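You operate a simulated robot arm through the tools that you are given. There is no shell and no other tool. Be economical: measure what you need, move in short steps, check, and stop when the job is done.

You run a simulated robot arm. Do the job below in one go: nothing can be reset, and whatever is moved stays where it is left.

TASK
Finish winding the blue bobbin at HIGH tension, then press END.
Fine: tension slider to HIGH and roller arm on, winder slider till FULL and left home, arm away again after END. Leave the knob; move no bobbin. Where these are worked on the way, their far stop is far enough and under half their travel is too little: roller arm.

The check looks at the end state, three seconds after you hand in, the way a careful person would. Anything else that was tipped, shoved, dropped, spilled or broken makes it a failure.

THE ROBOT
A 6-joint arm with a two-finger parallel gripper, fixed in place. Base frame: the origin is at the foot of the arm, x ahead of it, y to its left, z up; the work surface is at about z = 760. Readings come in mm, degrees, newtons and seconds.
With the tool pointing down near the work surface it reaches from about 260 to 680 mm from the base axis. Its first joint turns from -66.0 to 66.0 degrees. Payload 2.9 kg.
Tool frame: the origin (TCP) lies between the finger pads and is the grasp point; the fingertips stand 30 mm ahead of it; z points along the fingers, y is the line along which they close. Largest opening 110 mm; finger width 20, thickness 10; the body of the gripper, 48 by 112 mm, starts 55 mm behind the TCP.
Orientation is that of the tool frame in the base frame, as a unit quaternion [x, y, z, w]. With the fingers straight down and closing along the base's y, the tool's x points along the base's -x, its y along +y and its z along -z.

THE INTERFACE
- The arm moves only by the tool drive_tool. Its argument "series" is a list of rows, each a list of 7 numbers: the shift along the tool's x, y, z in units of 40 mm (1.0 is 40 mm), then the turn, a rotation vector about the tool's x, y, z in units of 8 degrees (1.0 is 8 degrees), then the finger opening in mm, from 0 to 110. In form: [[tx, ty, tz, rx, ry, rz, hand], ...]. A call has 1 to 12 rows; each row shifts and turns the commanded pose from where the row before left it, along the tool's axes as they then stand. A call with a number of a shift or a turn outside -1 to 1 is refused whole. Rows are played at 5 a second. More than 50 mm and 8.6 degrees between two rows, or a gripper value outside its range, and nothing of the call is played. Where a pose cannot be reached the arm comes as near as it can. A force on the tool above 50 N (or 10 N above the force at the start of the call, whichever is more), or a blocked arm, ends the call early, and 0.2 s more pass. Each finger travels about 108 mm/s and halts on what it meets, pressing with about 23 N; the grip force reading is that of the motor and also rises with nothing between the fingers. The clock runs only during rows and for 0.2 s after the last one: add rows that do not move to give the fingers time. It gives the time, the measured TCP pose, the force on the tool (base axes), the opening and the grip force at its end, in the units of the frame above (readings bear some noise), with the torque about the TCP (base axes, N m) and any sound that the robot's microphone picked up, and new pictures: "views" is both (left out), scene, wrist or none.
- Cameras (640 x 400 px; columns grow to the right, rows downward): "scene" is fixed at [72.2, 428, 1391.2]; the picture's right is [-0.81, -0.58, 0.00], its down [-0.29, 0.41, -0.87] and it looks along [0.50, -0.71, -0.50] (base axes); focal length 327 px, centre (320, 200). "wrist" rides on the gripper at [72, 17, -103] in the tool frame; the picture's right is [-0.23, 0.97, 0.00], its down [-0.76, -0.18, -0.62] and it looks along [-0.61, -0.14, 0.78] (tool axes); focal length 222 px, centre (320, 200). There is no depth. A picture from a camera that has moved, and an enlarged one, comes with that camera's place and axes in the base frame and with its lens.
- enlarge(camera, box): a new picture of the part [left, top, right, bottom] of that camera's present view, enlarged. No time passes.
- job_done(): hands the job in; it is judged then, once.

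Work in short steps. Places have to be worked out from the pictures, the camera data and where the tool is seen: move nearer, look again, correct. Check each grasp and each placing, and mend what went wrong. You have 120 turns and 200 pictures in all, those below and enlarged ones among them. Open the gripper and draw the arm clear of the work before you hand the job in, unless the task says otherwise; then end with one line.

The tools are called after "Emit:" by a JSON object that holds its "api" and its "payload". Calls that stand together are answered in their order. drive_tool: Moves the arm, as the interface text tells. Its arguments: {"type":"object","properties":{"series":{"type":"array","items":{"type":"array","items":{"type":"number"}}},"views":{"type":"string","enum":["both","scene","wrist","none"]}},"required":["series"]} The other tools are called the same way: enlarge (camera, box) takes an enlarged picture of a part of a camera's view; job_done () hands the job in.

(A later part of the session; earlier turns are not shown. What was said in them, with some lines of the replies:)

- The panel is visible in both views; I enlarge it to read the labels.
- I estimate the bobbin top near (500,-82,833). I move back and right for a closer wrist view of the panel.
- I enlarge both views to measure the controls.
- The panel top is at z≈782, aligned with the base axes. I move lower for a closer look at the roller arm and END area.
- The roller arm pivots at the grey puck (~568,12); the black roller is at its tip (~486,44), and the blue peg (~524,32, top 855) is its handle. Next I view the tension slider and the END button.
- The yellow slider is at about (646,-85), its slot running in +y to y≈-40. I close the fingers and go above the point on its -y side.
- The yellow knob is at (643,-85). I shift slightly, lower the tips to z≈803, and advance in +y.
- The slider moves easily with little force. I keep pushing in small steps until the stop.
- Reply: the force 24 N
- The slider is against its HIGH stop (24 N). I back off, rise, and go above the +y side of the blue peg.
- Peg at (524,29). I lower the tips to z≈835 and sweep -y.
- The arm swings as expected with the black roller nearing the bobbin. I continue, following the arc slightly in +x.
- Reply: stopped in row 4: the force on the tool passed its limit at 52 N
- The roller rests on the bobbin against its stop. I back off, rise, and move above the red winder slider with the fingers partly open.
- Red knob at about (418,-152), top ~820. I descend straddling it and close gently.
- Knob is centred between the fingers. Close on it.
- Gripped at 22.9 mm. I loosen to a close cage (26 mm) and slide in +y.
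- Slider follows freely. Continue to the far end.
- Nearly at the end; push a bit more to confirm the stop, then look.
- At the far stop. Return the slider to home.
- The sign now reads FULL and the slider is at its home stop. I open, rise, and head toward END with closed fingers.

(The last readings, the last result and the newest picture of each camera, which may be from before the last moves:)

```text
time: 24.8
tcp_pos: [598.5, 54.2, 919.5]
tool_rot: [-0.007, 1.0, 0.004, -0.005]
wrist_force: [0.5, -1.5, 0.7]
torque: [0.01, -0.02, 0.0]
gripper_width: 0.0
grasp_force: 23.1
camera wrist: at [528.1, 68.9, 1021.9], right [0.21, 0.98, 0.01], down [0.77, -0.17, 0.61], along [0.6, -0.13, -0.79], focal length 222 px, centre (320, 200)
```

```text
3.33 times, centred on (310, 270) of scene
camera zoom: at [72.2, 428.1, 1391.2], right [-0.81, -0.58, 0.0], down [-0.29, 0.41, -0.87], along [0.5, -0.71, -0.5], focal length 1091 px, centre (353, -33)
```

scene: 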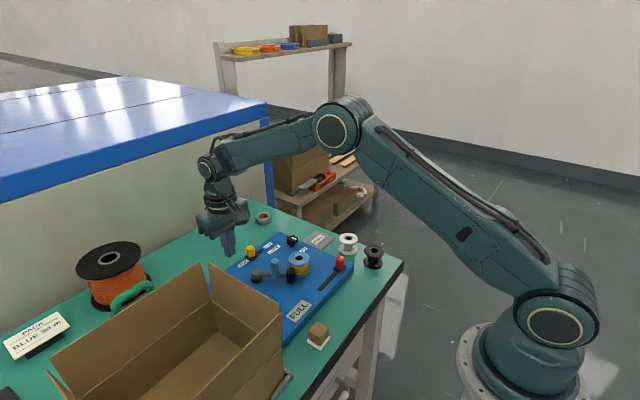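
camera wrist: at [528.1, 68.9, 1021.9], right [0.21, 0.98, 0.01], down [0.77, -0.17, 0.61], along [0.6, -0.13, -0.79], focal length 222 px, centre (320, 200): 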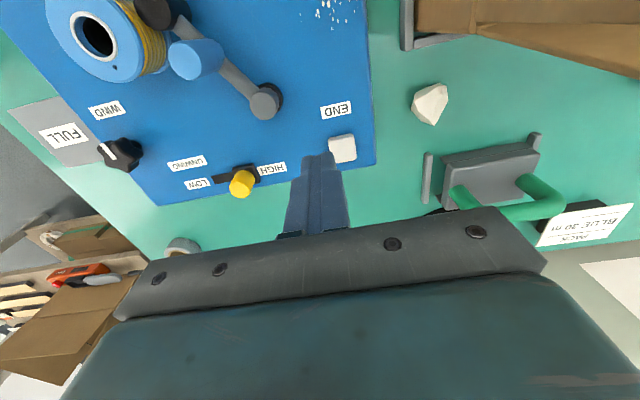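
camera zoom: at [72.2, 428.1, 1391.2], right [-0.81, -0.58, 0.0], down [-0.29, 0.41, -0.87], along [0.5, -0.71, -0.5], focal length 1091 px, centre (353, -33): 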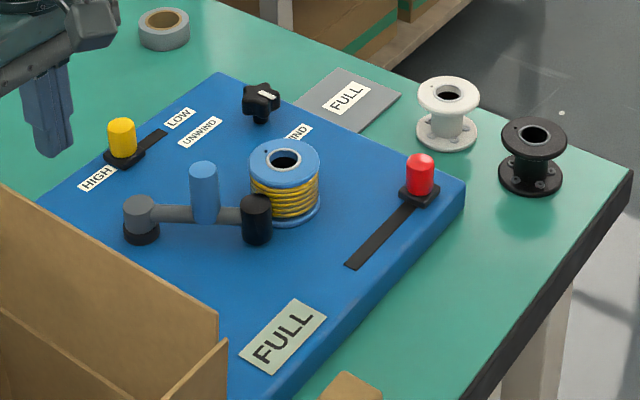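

END button at about (639,71). I move above it and lower to tips ≈ 815.

Emit:
{"api": "drive_tool", "payload": {"series": [[-0.5, 0.21, 0, 0, 0, 0, 0], [-0.5, 0.21, 0, 0, 0, 0, 0], [0, 0, 0.9, 0, 0, 0, 0], [0, 0, 0.95, 0, 0, 0, 0], [0, 0, 0, 0, 0, 0, 0]]}}

Emit:
{"api": "enlarge", "payload": {"camera": "wrist", "box": [220, 50, 440, 230]}}

```text
time: 26.0
tcp_pos: [637.9, 69.9, 844.9]
tool_rot: [-0.008, 1.0, 0.004, -0.005]
wrist_force: [-1.1, -0.3, -0.3]
torque: [0.01, -0.01, 0.02]
gripper_width: 0.1
grasp_force: 23.4
camera wrist: at [568.2, 85.4, 948.5], right [0.21, 0.98, 0.01], down [0.77, -0.17, 0.61], along [0.6, -0.13, -0.79], focal length 222 px, centre (320, 200)
```

scene: 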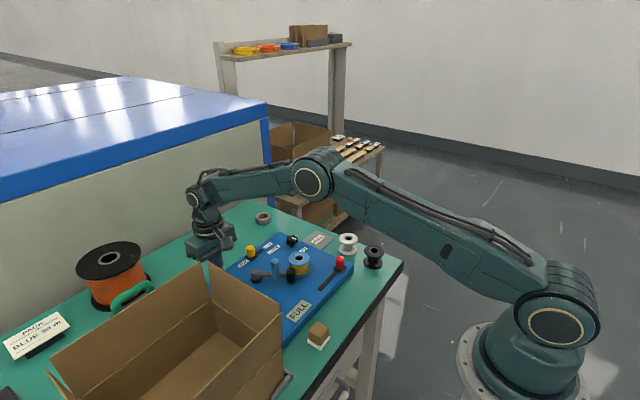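
wrist: 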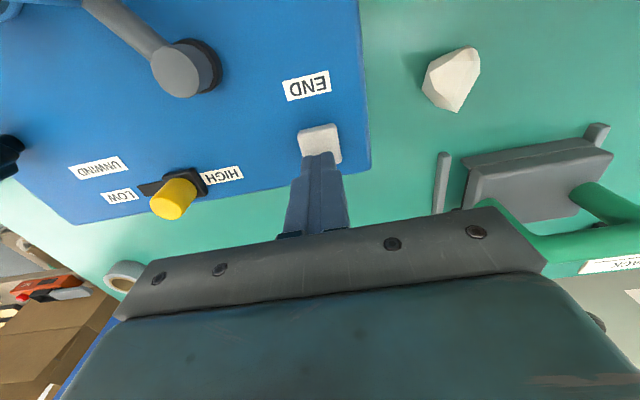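

```text
2.22 times, centred on (330, 140) of wrist
camera zoom: at [568.2, 85.4, 948.5], right [0.21, 0.98, 0.01], down [0.77, -0.17, 0.61], along [0.6, -0.13, -0.79], focal length 494 px, centre (298, 333)
```

zoom: 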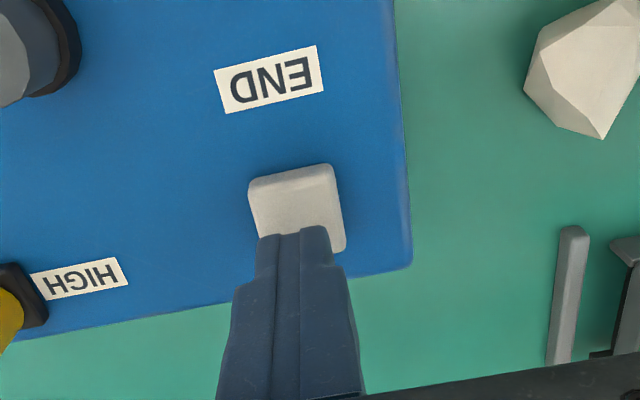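

The tip is above the button. I press down in small steps.

Emit:
{"api": "drive_tool", "payload": {"series": [[0.1, 0, 0.3, 0, 0, 0, 0], [0, 0, 0.15, 0, 0, 0, 0], [0, 0, 0.1, 0, 0, 0, 0], [0, 0, 0.08, 0, 0, 0, 0], [0, 0, 0, 0, 0, 0, 0]]}}

Emit:
{"api": "enlarge", "payload": {"camera": "wrist", "box": [220, 50, 440, 230]}}

```text
time: 27.2
tcp_pos: [634.9, 72.7, 824.5]
tool_rot: [-0.007, 1.0, 0.004, -0.003]
wrist_force: [-7.2, -3.4, 25.7]
torque: [-0.11, 0.12, -0.03]
gripper_width: 0.1
grasp_force: 23.1
heard: click
camera wrist: at [563.8, 86.3, 926.6], right [0.21, 0.98, 0.01], down [0.77, -0.17, 0.62], along [0.6, -0.13, -0.79], focal length 222 px, centre (320, 200)
```

scene: 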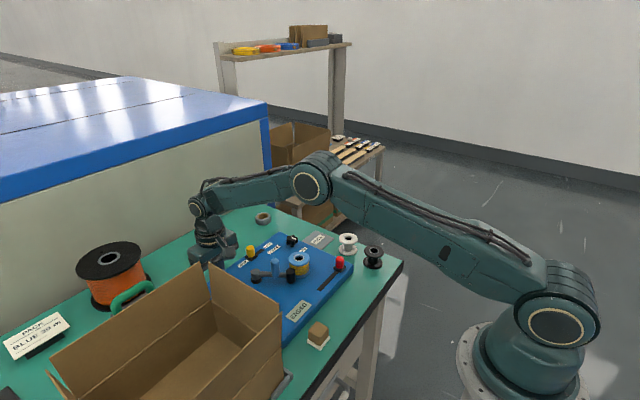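
wrist: 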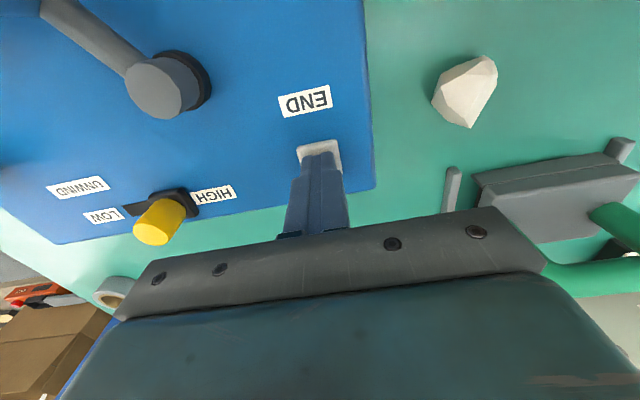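

```text
2.22 times, centred on (330, 140) of wrist
camera zoom: at [563.8, 86.3, 926.6], right [0.21, 0.98, 0.01], down [0.77, -0.17, 0.62], along [0.6, -0.13, -0.79], focal length 494 px, centre (298, 333)
```

zoom: 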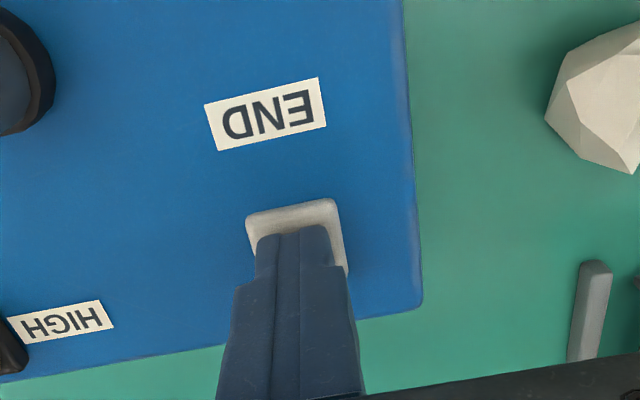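

A click was heard. I lift off and check the display, moving above the roller arm's -y side.

Emit:
{"api": "drive_tool", "payload": {"series": [[0, 0, -0.7, 0, 0, 0, 0], [0, 0, -0.8, 0, 0, 0, 0], [0, 0, -0.6, 0, 0, 0, 0], [0.62, -0.7, 0, 0, 0, 0, 0], [0.62, -0.7, 0, 0, 0, 0, 0], [0.62, -0.7, 0, 0, 0, 0, 0], [0.62, -0.7, 0, 0, 0, 0, 0], [0, 0, 0, 0, 0, 0, 0]]}}

Emit:
{"api": "enlarge", "payload": {"camera": "scene", "box": [220, 210, 400, 330]}}

Emit:
{"api": "enlarge", "payload": {"camera": "wrist", "box": [200, 30, 440, 230]}}

```text
time: 29.0
tcp_pos: [538.7, -43.9, 903.5]
tool_rot: [-0.007, 1.0, 0.004, -0.006]
wrist_force: [0.5, -0.2, 0.2]
torque: [-0.03, -0.01, -0.02]
gripper_width: 0.4
grasp_force: 22.9
camera wrist: at [468.4, -28.6, 1006.5], right [0.21, 0.98, 0.01], down [0.77, -0.17, 0.61], along [0.6, -0.13, -0.79], focal length 222 px, centre (320, 200)
```

scene: 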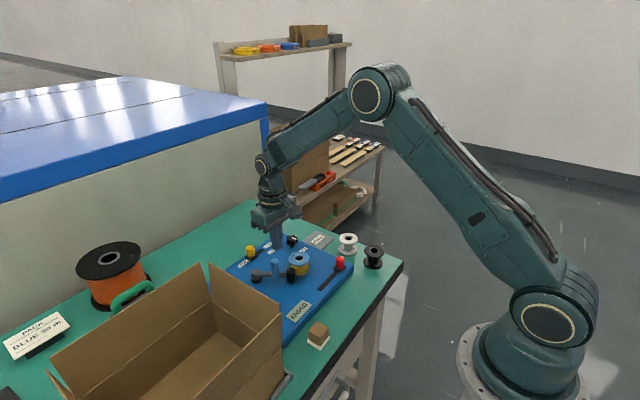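
wrist: 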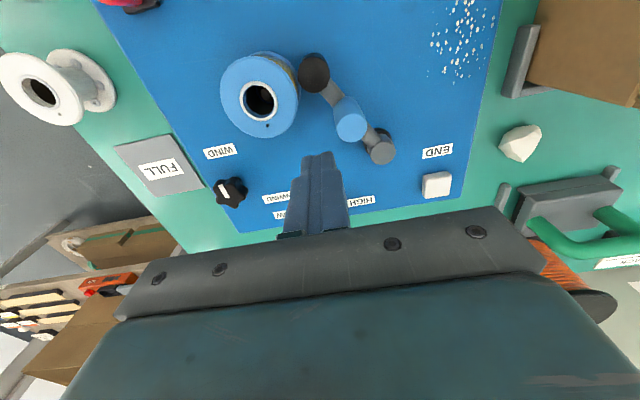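

```text
3.33 times, centred on (310, 270) of scene
camera zoom: at [72.2, 428.0, 1391.2], right [-0.81, -0.58, 0.0], down [-0.29, 0.41, -0.87], along [0.5, -0.71, -0.5], focal length 1091 px, centre (353, -33)
```

zoom: 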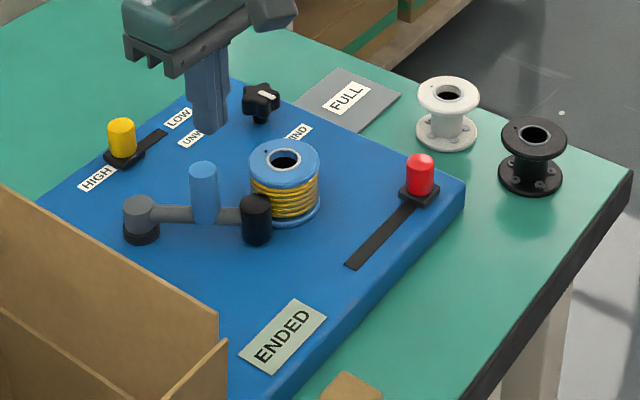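

```text
2.00 times, centred on (320, 130) of wrist
camera zoom: at [468.4, -28.6, 1006.5], right [0.21, 0.98, 0.01], down [0.77, -0.17, 0.61], along [0.6, -0.13, -0.79], focal length 444 px, centre (320, 340)
```

zoom: 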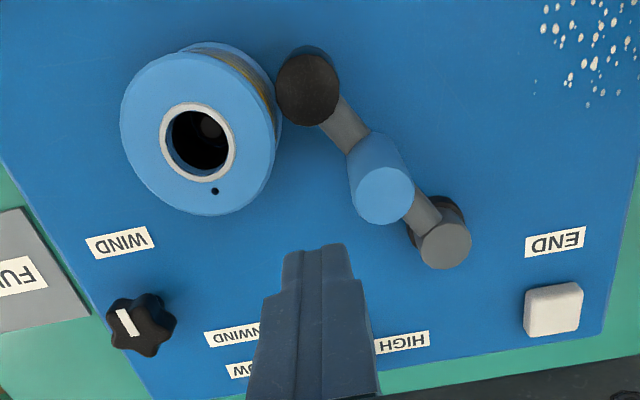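

Display says ENDED. Peg at (527,-18); I lower the fingers on its -y side and swing the arm back.

Emit:
{"api": "drive_tool", "payload": {"series": [[0.14, -0.12, 0.4, 0, 0, 0, 0], [0, 0, 0.55, 0, 0, 0, 0], [0, 0.3, 0, 0, 0, 0, 0], [0.1, 0.3, 0, 0, 0, 0, 0], [0.1, 0.3, 0, 0, 0, 0, 0], [0, 0.3, 0, 0, 0, 0, 0], [0, 0, 0, 0, 0, 0, 0]]}}

Emit:
{"api": "enlarge", "payload": {"camera": "wrist", "box": [200, 30, 440, 230]}}

```text
time: 30.6
tcp_pos: [523.1, 0.6, 867.5]
tool_rot: [-0.007, 1.0, 0.005, -0.005]
wrist_force: [-0.3, 0.0, -0.5]
torque: [-0.07, 0.01, 0.0]
gripper_width: 0.1
grasp_force: 23.0
camera wrist: at [452.7, 15.8, 971.0], right [0.21, 0.98, 0.01], down [0.77, -0.17, 0.61], along [0.6, -0.13, -0.79], focal length 222 px, centre (320, 200)
```

scene: 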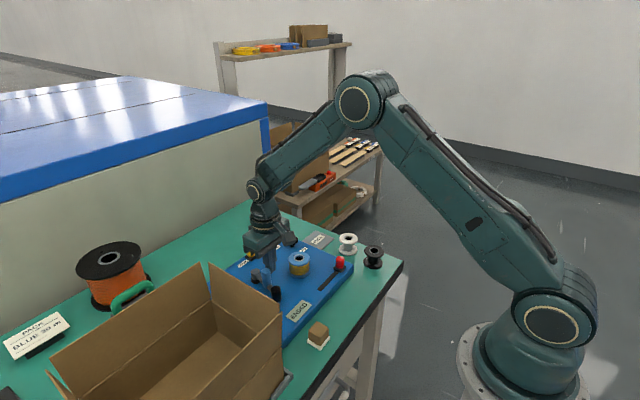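
wrist: 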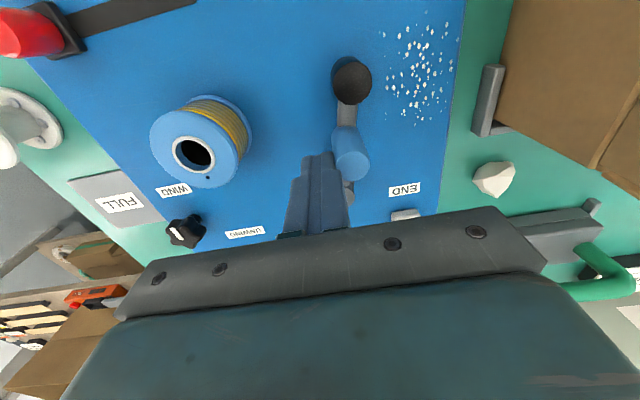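

```text
2.00 times, centred on (320, 130) of wrist
camera zoom: at [452.7, 15.8, 971.0], right [0.21, 0.98, 0.01], down [0.77, -0.17, 0.61], along [0.6, -0.13, -0.79], focal length 444 px, centre (320, 340)
```

zoom: 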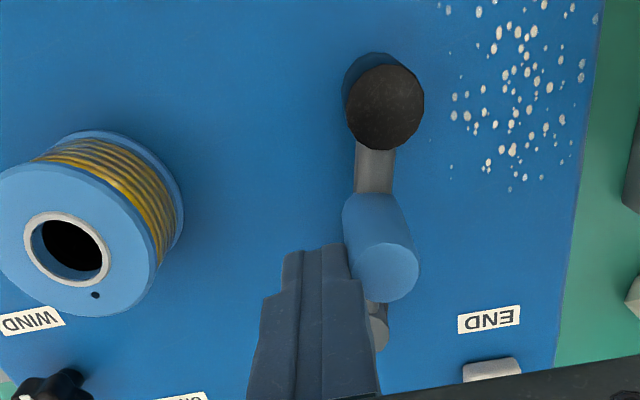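

The arm is swinging back. I continue in small steps toward its stop.

Emit:
{"api": "drive_tool", "payload": {"series": [[0, 0.15, 0, 0, 0, 0, 0], [0, 0.12, 0, 0, 0, 0, 0], [0, 0.12, 0, 0, 0, 0, 0], [0, 0.1, 0, 0, 0, 0, 0], [0, 0, 0, 0, 0, 0, 0]]}}

Emit:
{"api": "enlarge", "payload": {"camera": "wrist", "box": [200, 30, 440, 230]}}

```text
time: 31.8
tcp_pos: [523.5, 9.6, 867.0]
tool_rot: [0.005, 1.0, -0.003, -0.004]
wrist_force: [-0.4, -6.1, 2.3]
torque: [-0.07, 0.04, 0.01]
gripper_width: 0.1
grasp_force: 23.3
stopped in row 5: the force on the tool passed its limit at 50 N (the readings are from after the stop); the commanded pose is now the measured one
camera wrist: at [452.3, 28.3, 970.4], right [0.24, 0.97, -0.01], down [0.76, -0.18, 0.62], along [0.6, -0.15, -0.79], focal length 222 px, centre (320, 200)
```

scene: 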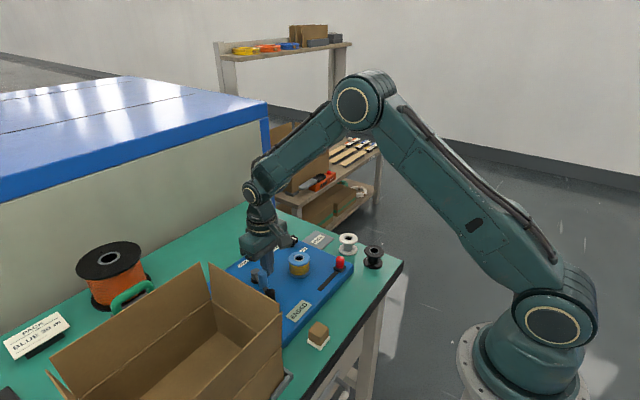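
wrist: 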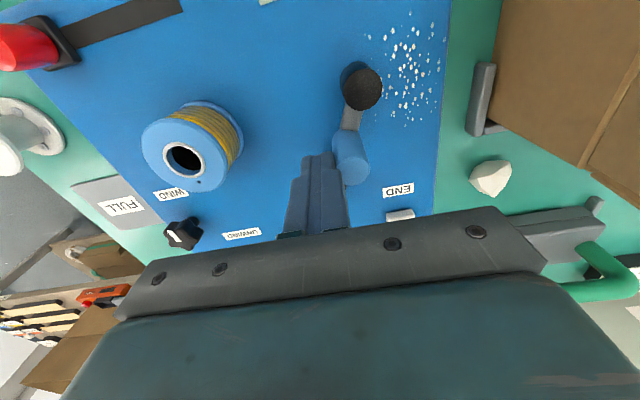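

```text
2.00 times, centred on (320, 130) of wrist
camera zoom: at [452.3, 28.3, 970.4], right [0.24, 0.97, -0.01], down [0.76, -0.18, 0.62], along [0.6, -0.15, -0.79], focal length 444 px, centre (320, 340)
```

zoom: 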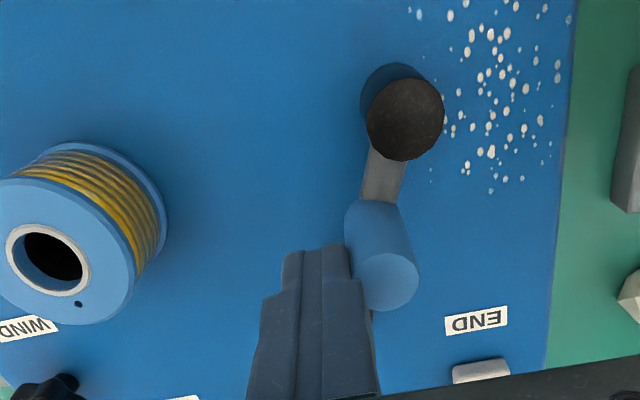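

The arm reached its away stop. I back off, rise clear, and open the gripper for a final check.

Emit:
{"api": "drive_tool", "payload": {"series": [[0, -0.3, 0, 0, 0, 0, 0], [0, 0, -0.8, 0, 0, 0, 0], [0, 0, -0.9, 0, 0, 0, 0], [0, 0, -0.9, 0, 0, 0, 0], [0.3, 0, -0.9, 0, 0, 0, 60], [0.6, 0, -0.7, 0, 0, 0, 110], [0.9, 0, 0, 0, 0, 0, 110], [0.9, 0, 0, 0, 0, 0, 110], [0, 0, 0, 0, 0, 0, 110]]}}

Emit:
{"api": "enlarge", "payload": {"camera": "scene", "box": [220, 210, 400, 330]}}

Emit:
{"api": "enlarge", "payload": {"camera": "wrist", "box": [200, 30, 440, 230]}}

```text
time: 33.8
tcp_pos: [414.9, 0.9, 1038.1]
tool_rot: [0.004, 1.0, -0.003, -0.003]
wrist_force: [0.1, -0.2, 0.4]
torque: [0.03, -0.03, 0.0]
gripper_width: 110.0
grasp_force: 0.0
camera wrist: at [344.9, 18.3, 1140.9], right [0.24, 0.97, -0.01], down [0.76, -0.18, 0.62], along [0.6, -0.15, -0.79], focal length 222 px, centre (320, 200)
```

scene: 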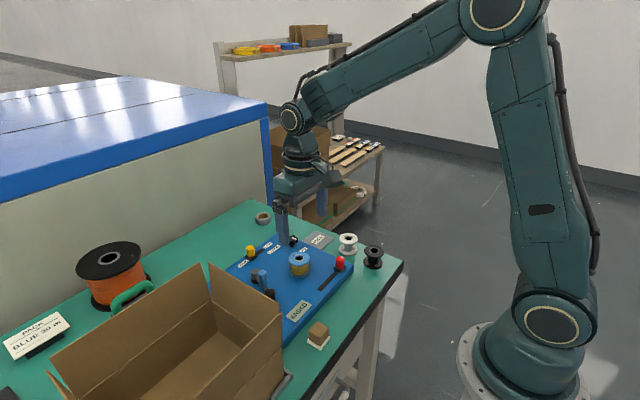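
wrist: 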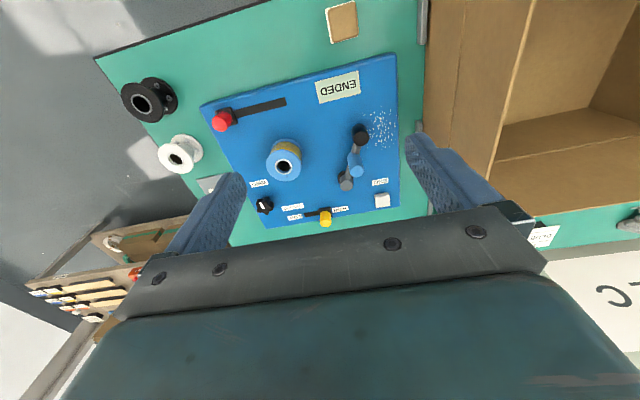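

```text
3.33 times, centred on (310, 270) of scene
camera zoom: at [72.1, 428.0, 1391.2], right [-0.81, -0.58, 0.0], down [-0.29, 0.41, -0.87], along [0.5, -0.71, -0.5], focal length 1091 px, centre (353, -33)
```

zoom: 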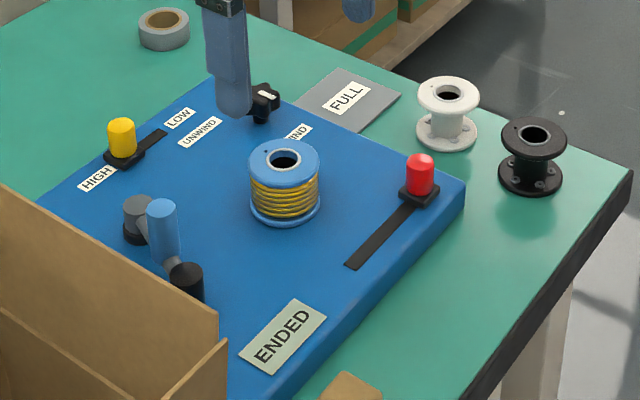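

```text
2.00 times, centred on (320, 130) of wrist
camera zoom: at [344.9, 18.3, 1140.9], right [0.24, 0.97, -0.01], down [0.76, -0.18, 0.62], along [0.6, -0.15, -0.79], focal length 444 px, centre (320, 340)
```

zoom: 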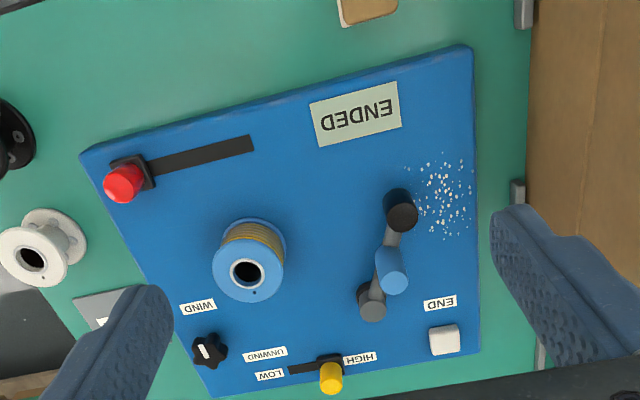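

Everything is in the wanted state: display ENDED, tension HIGH, red slider home, roller arm away, knob and bobbins untouched. I hand in.

Emit:
{"api": "job_done", "payload": {}}

```text
The job is handed in.
```

The blue bobbin is wound to FULL at HIGH tension and END was pressed, with the panel now reading ENDED; the winder slider is home, the roller arm is away, and the knob and bobbins were left alone.
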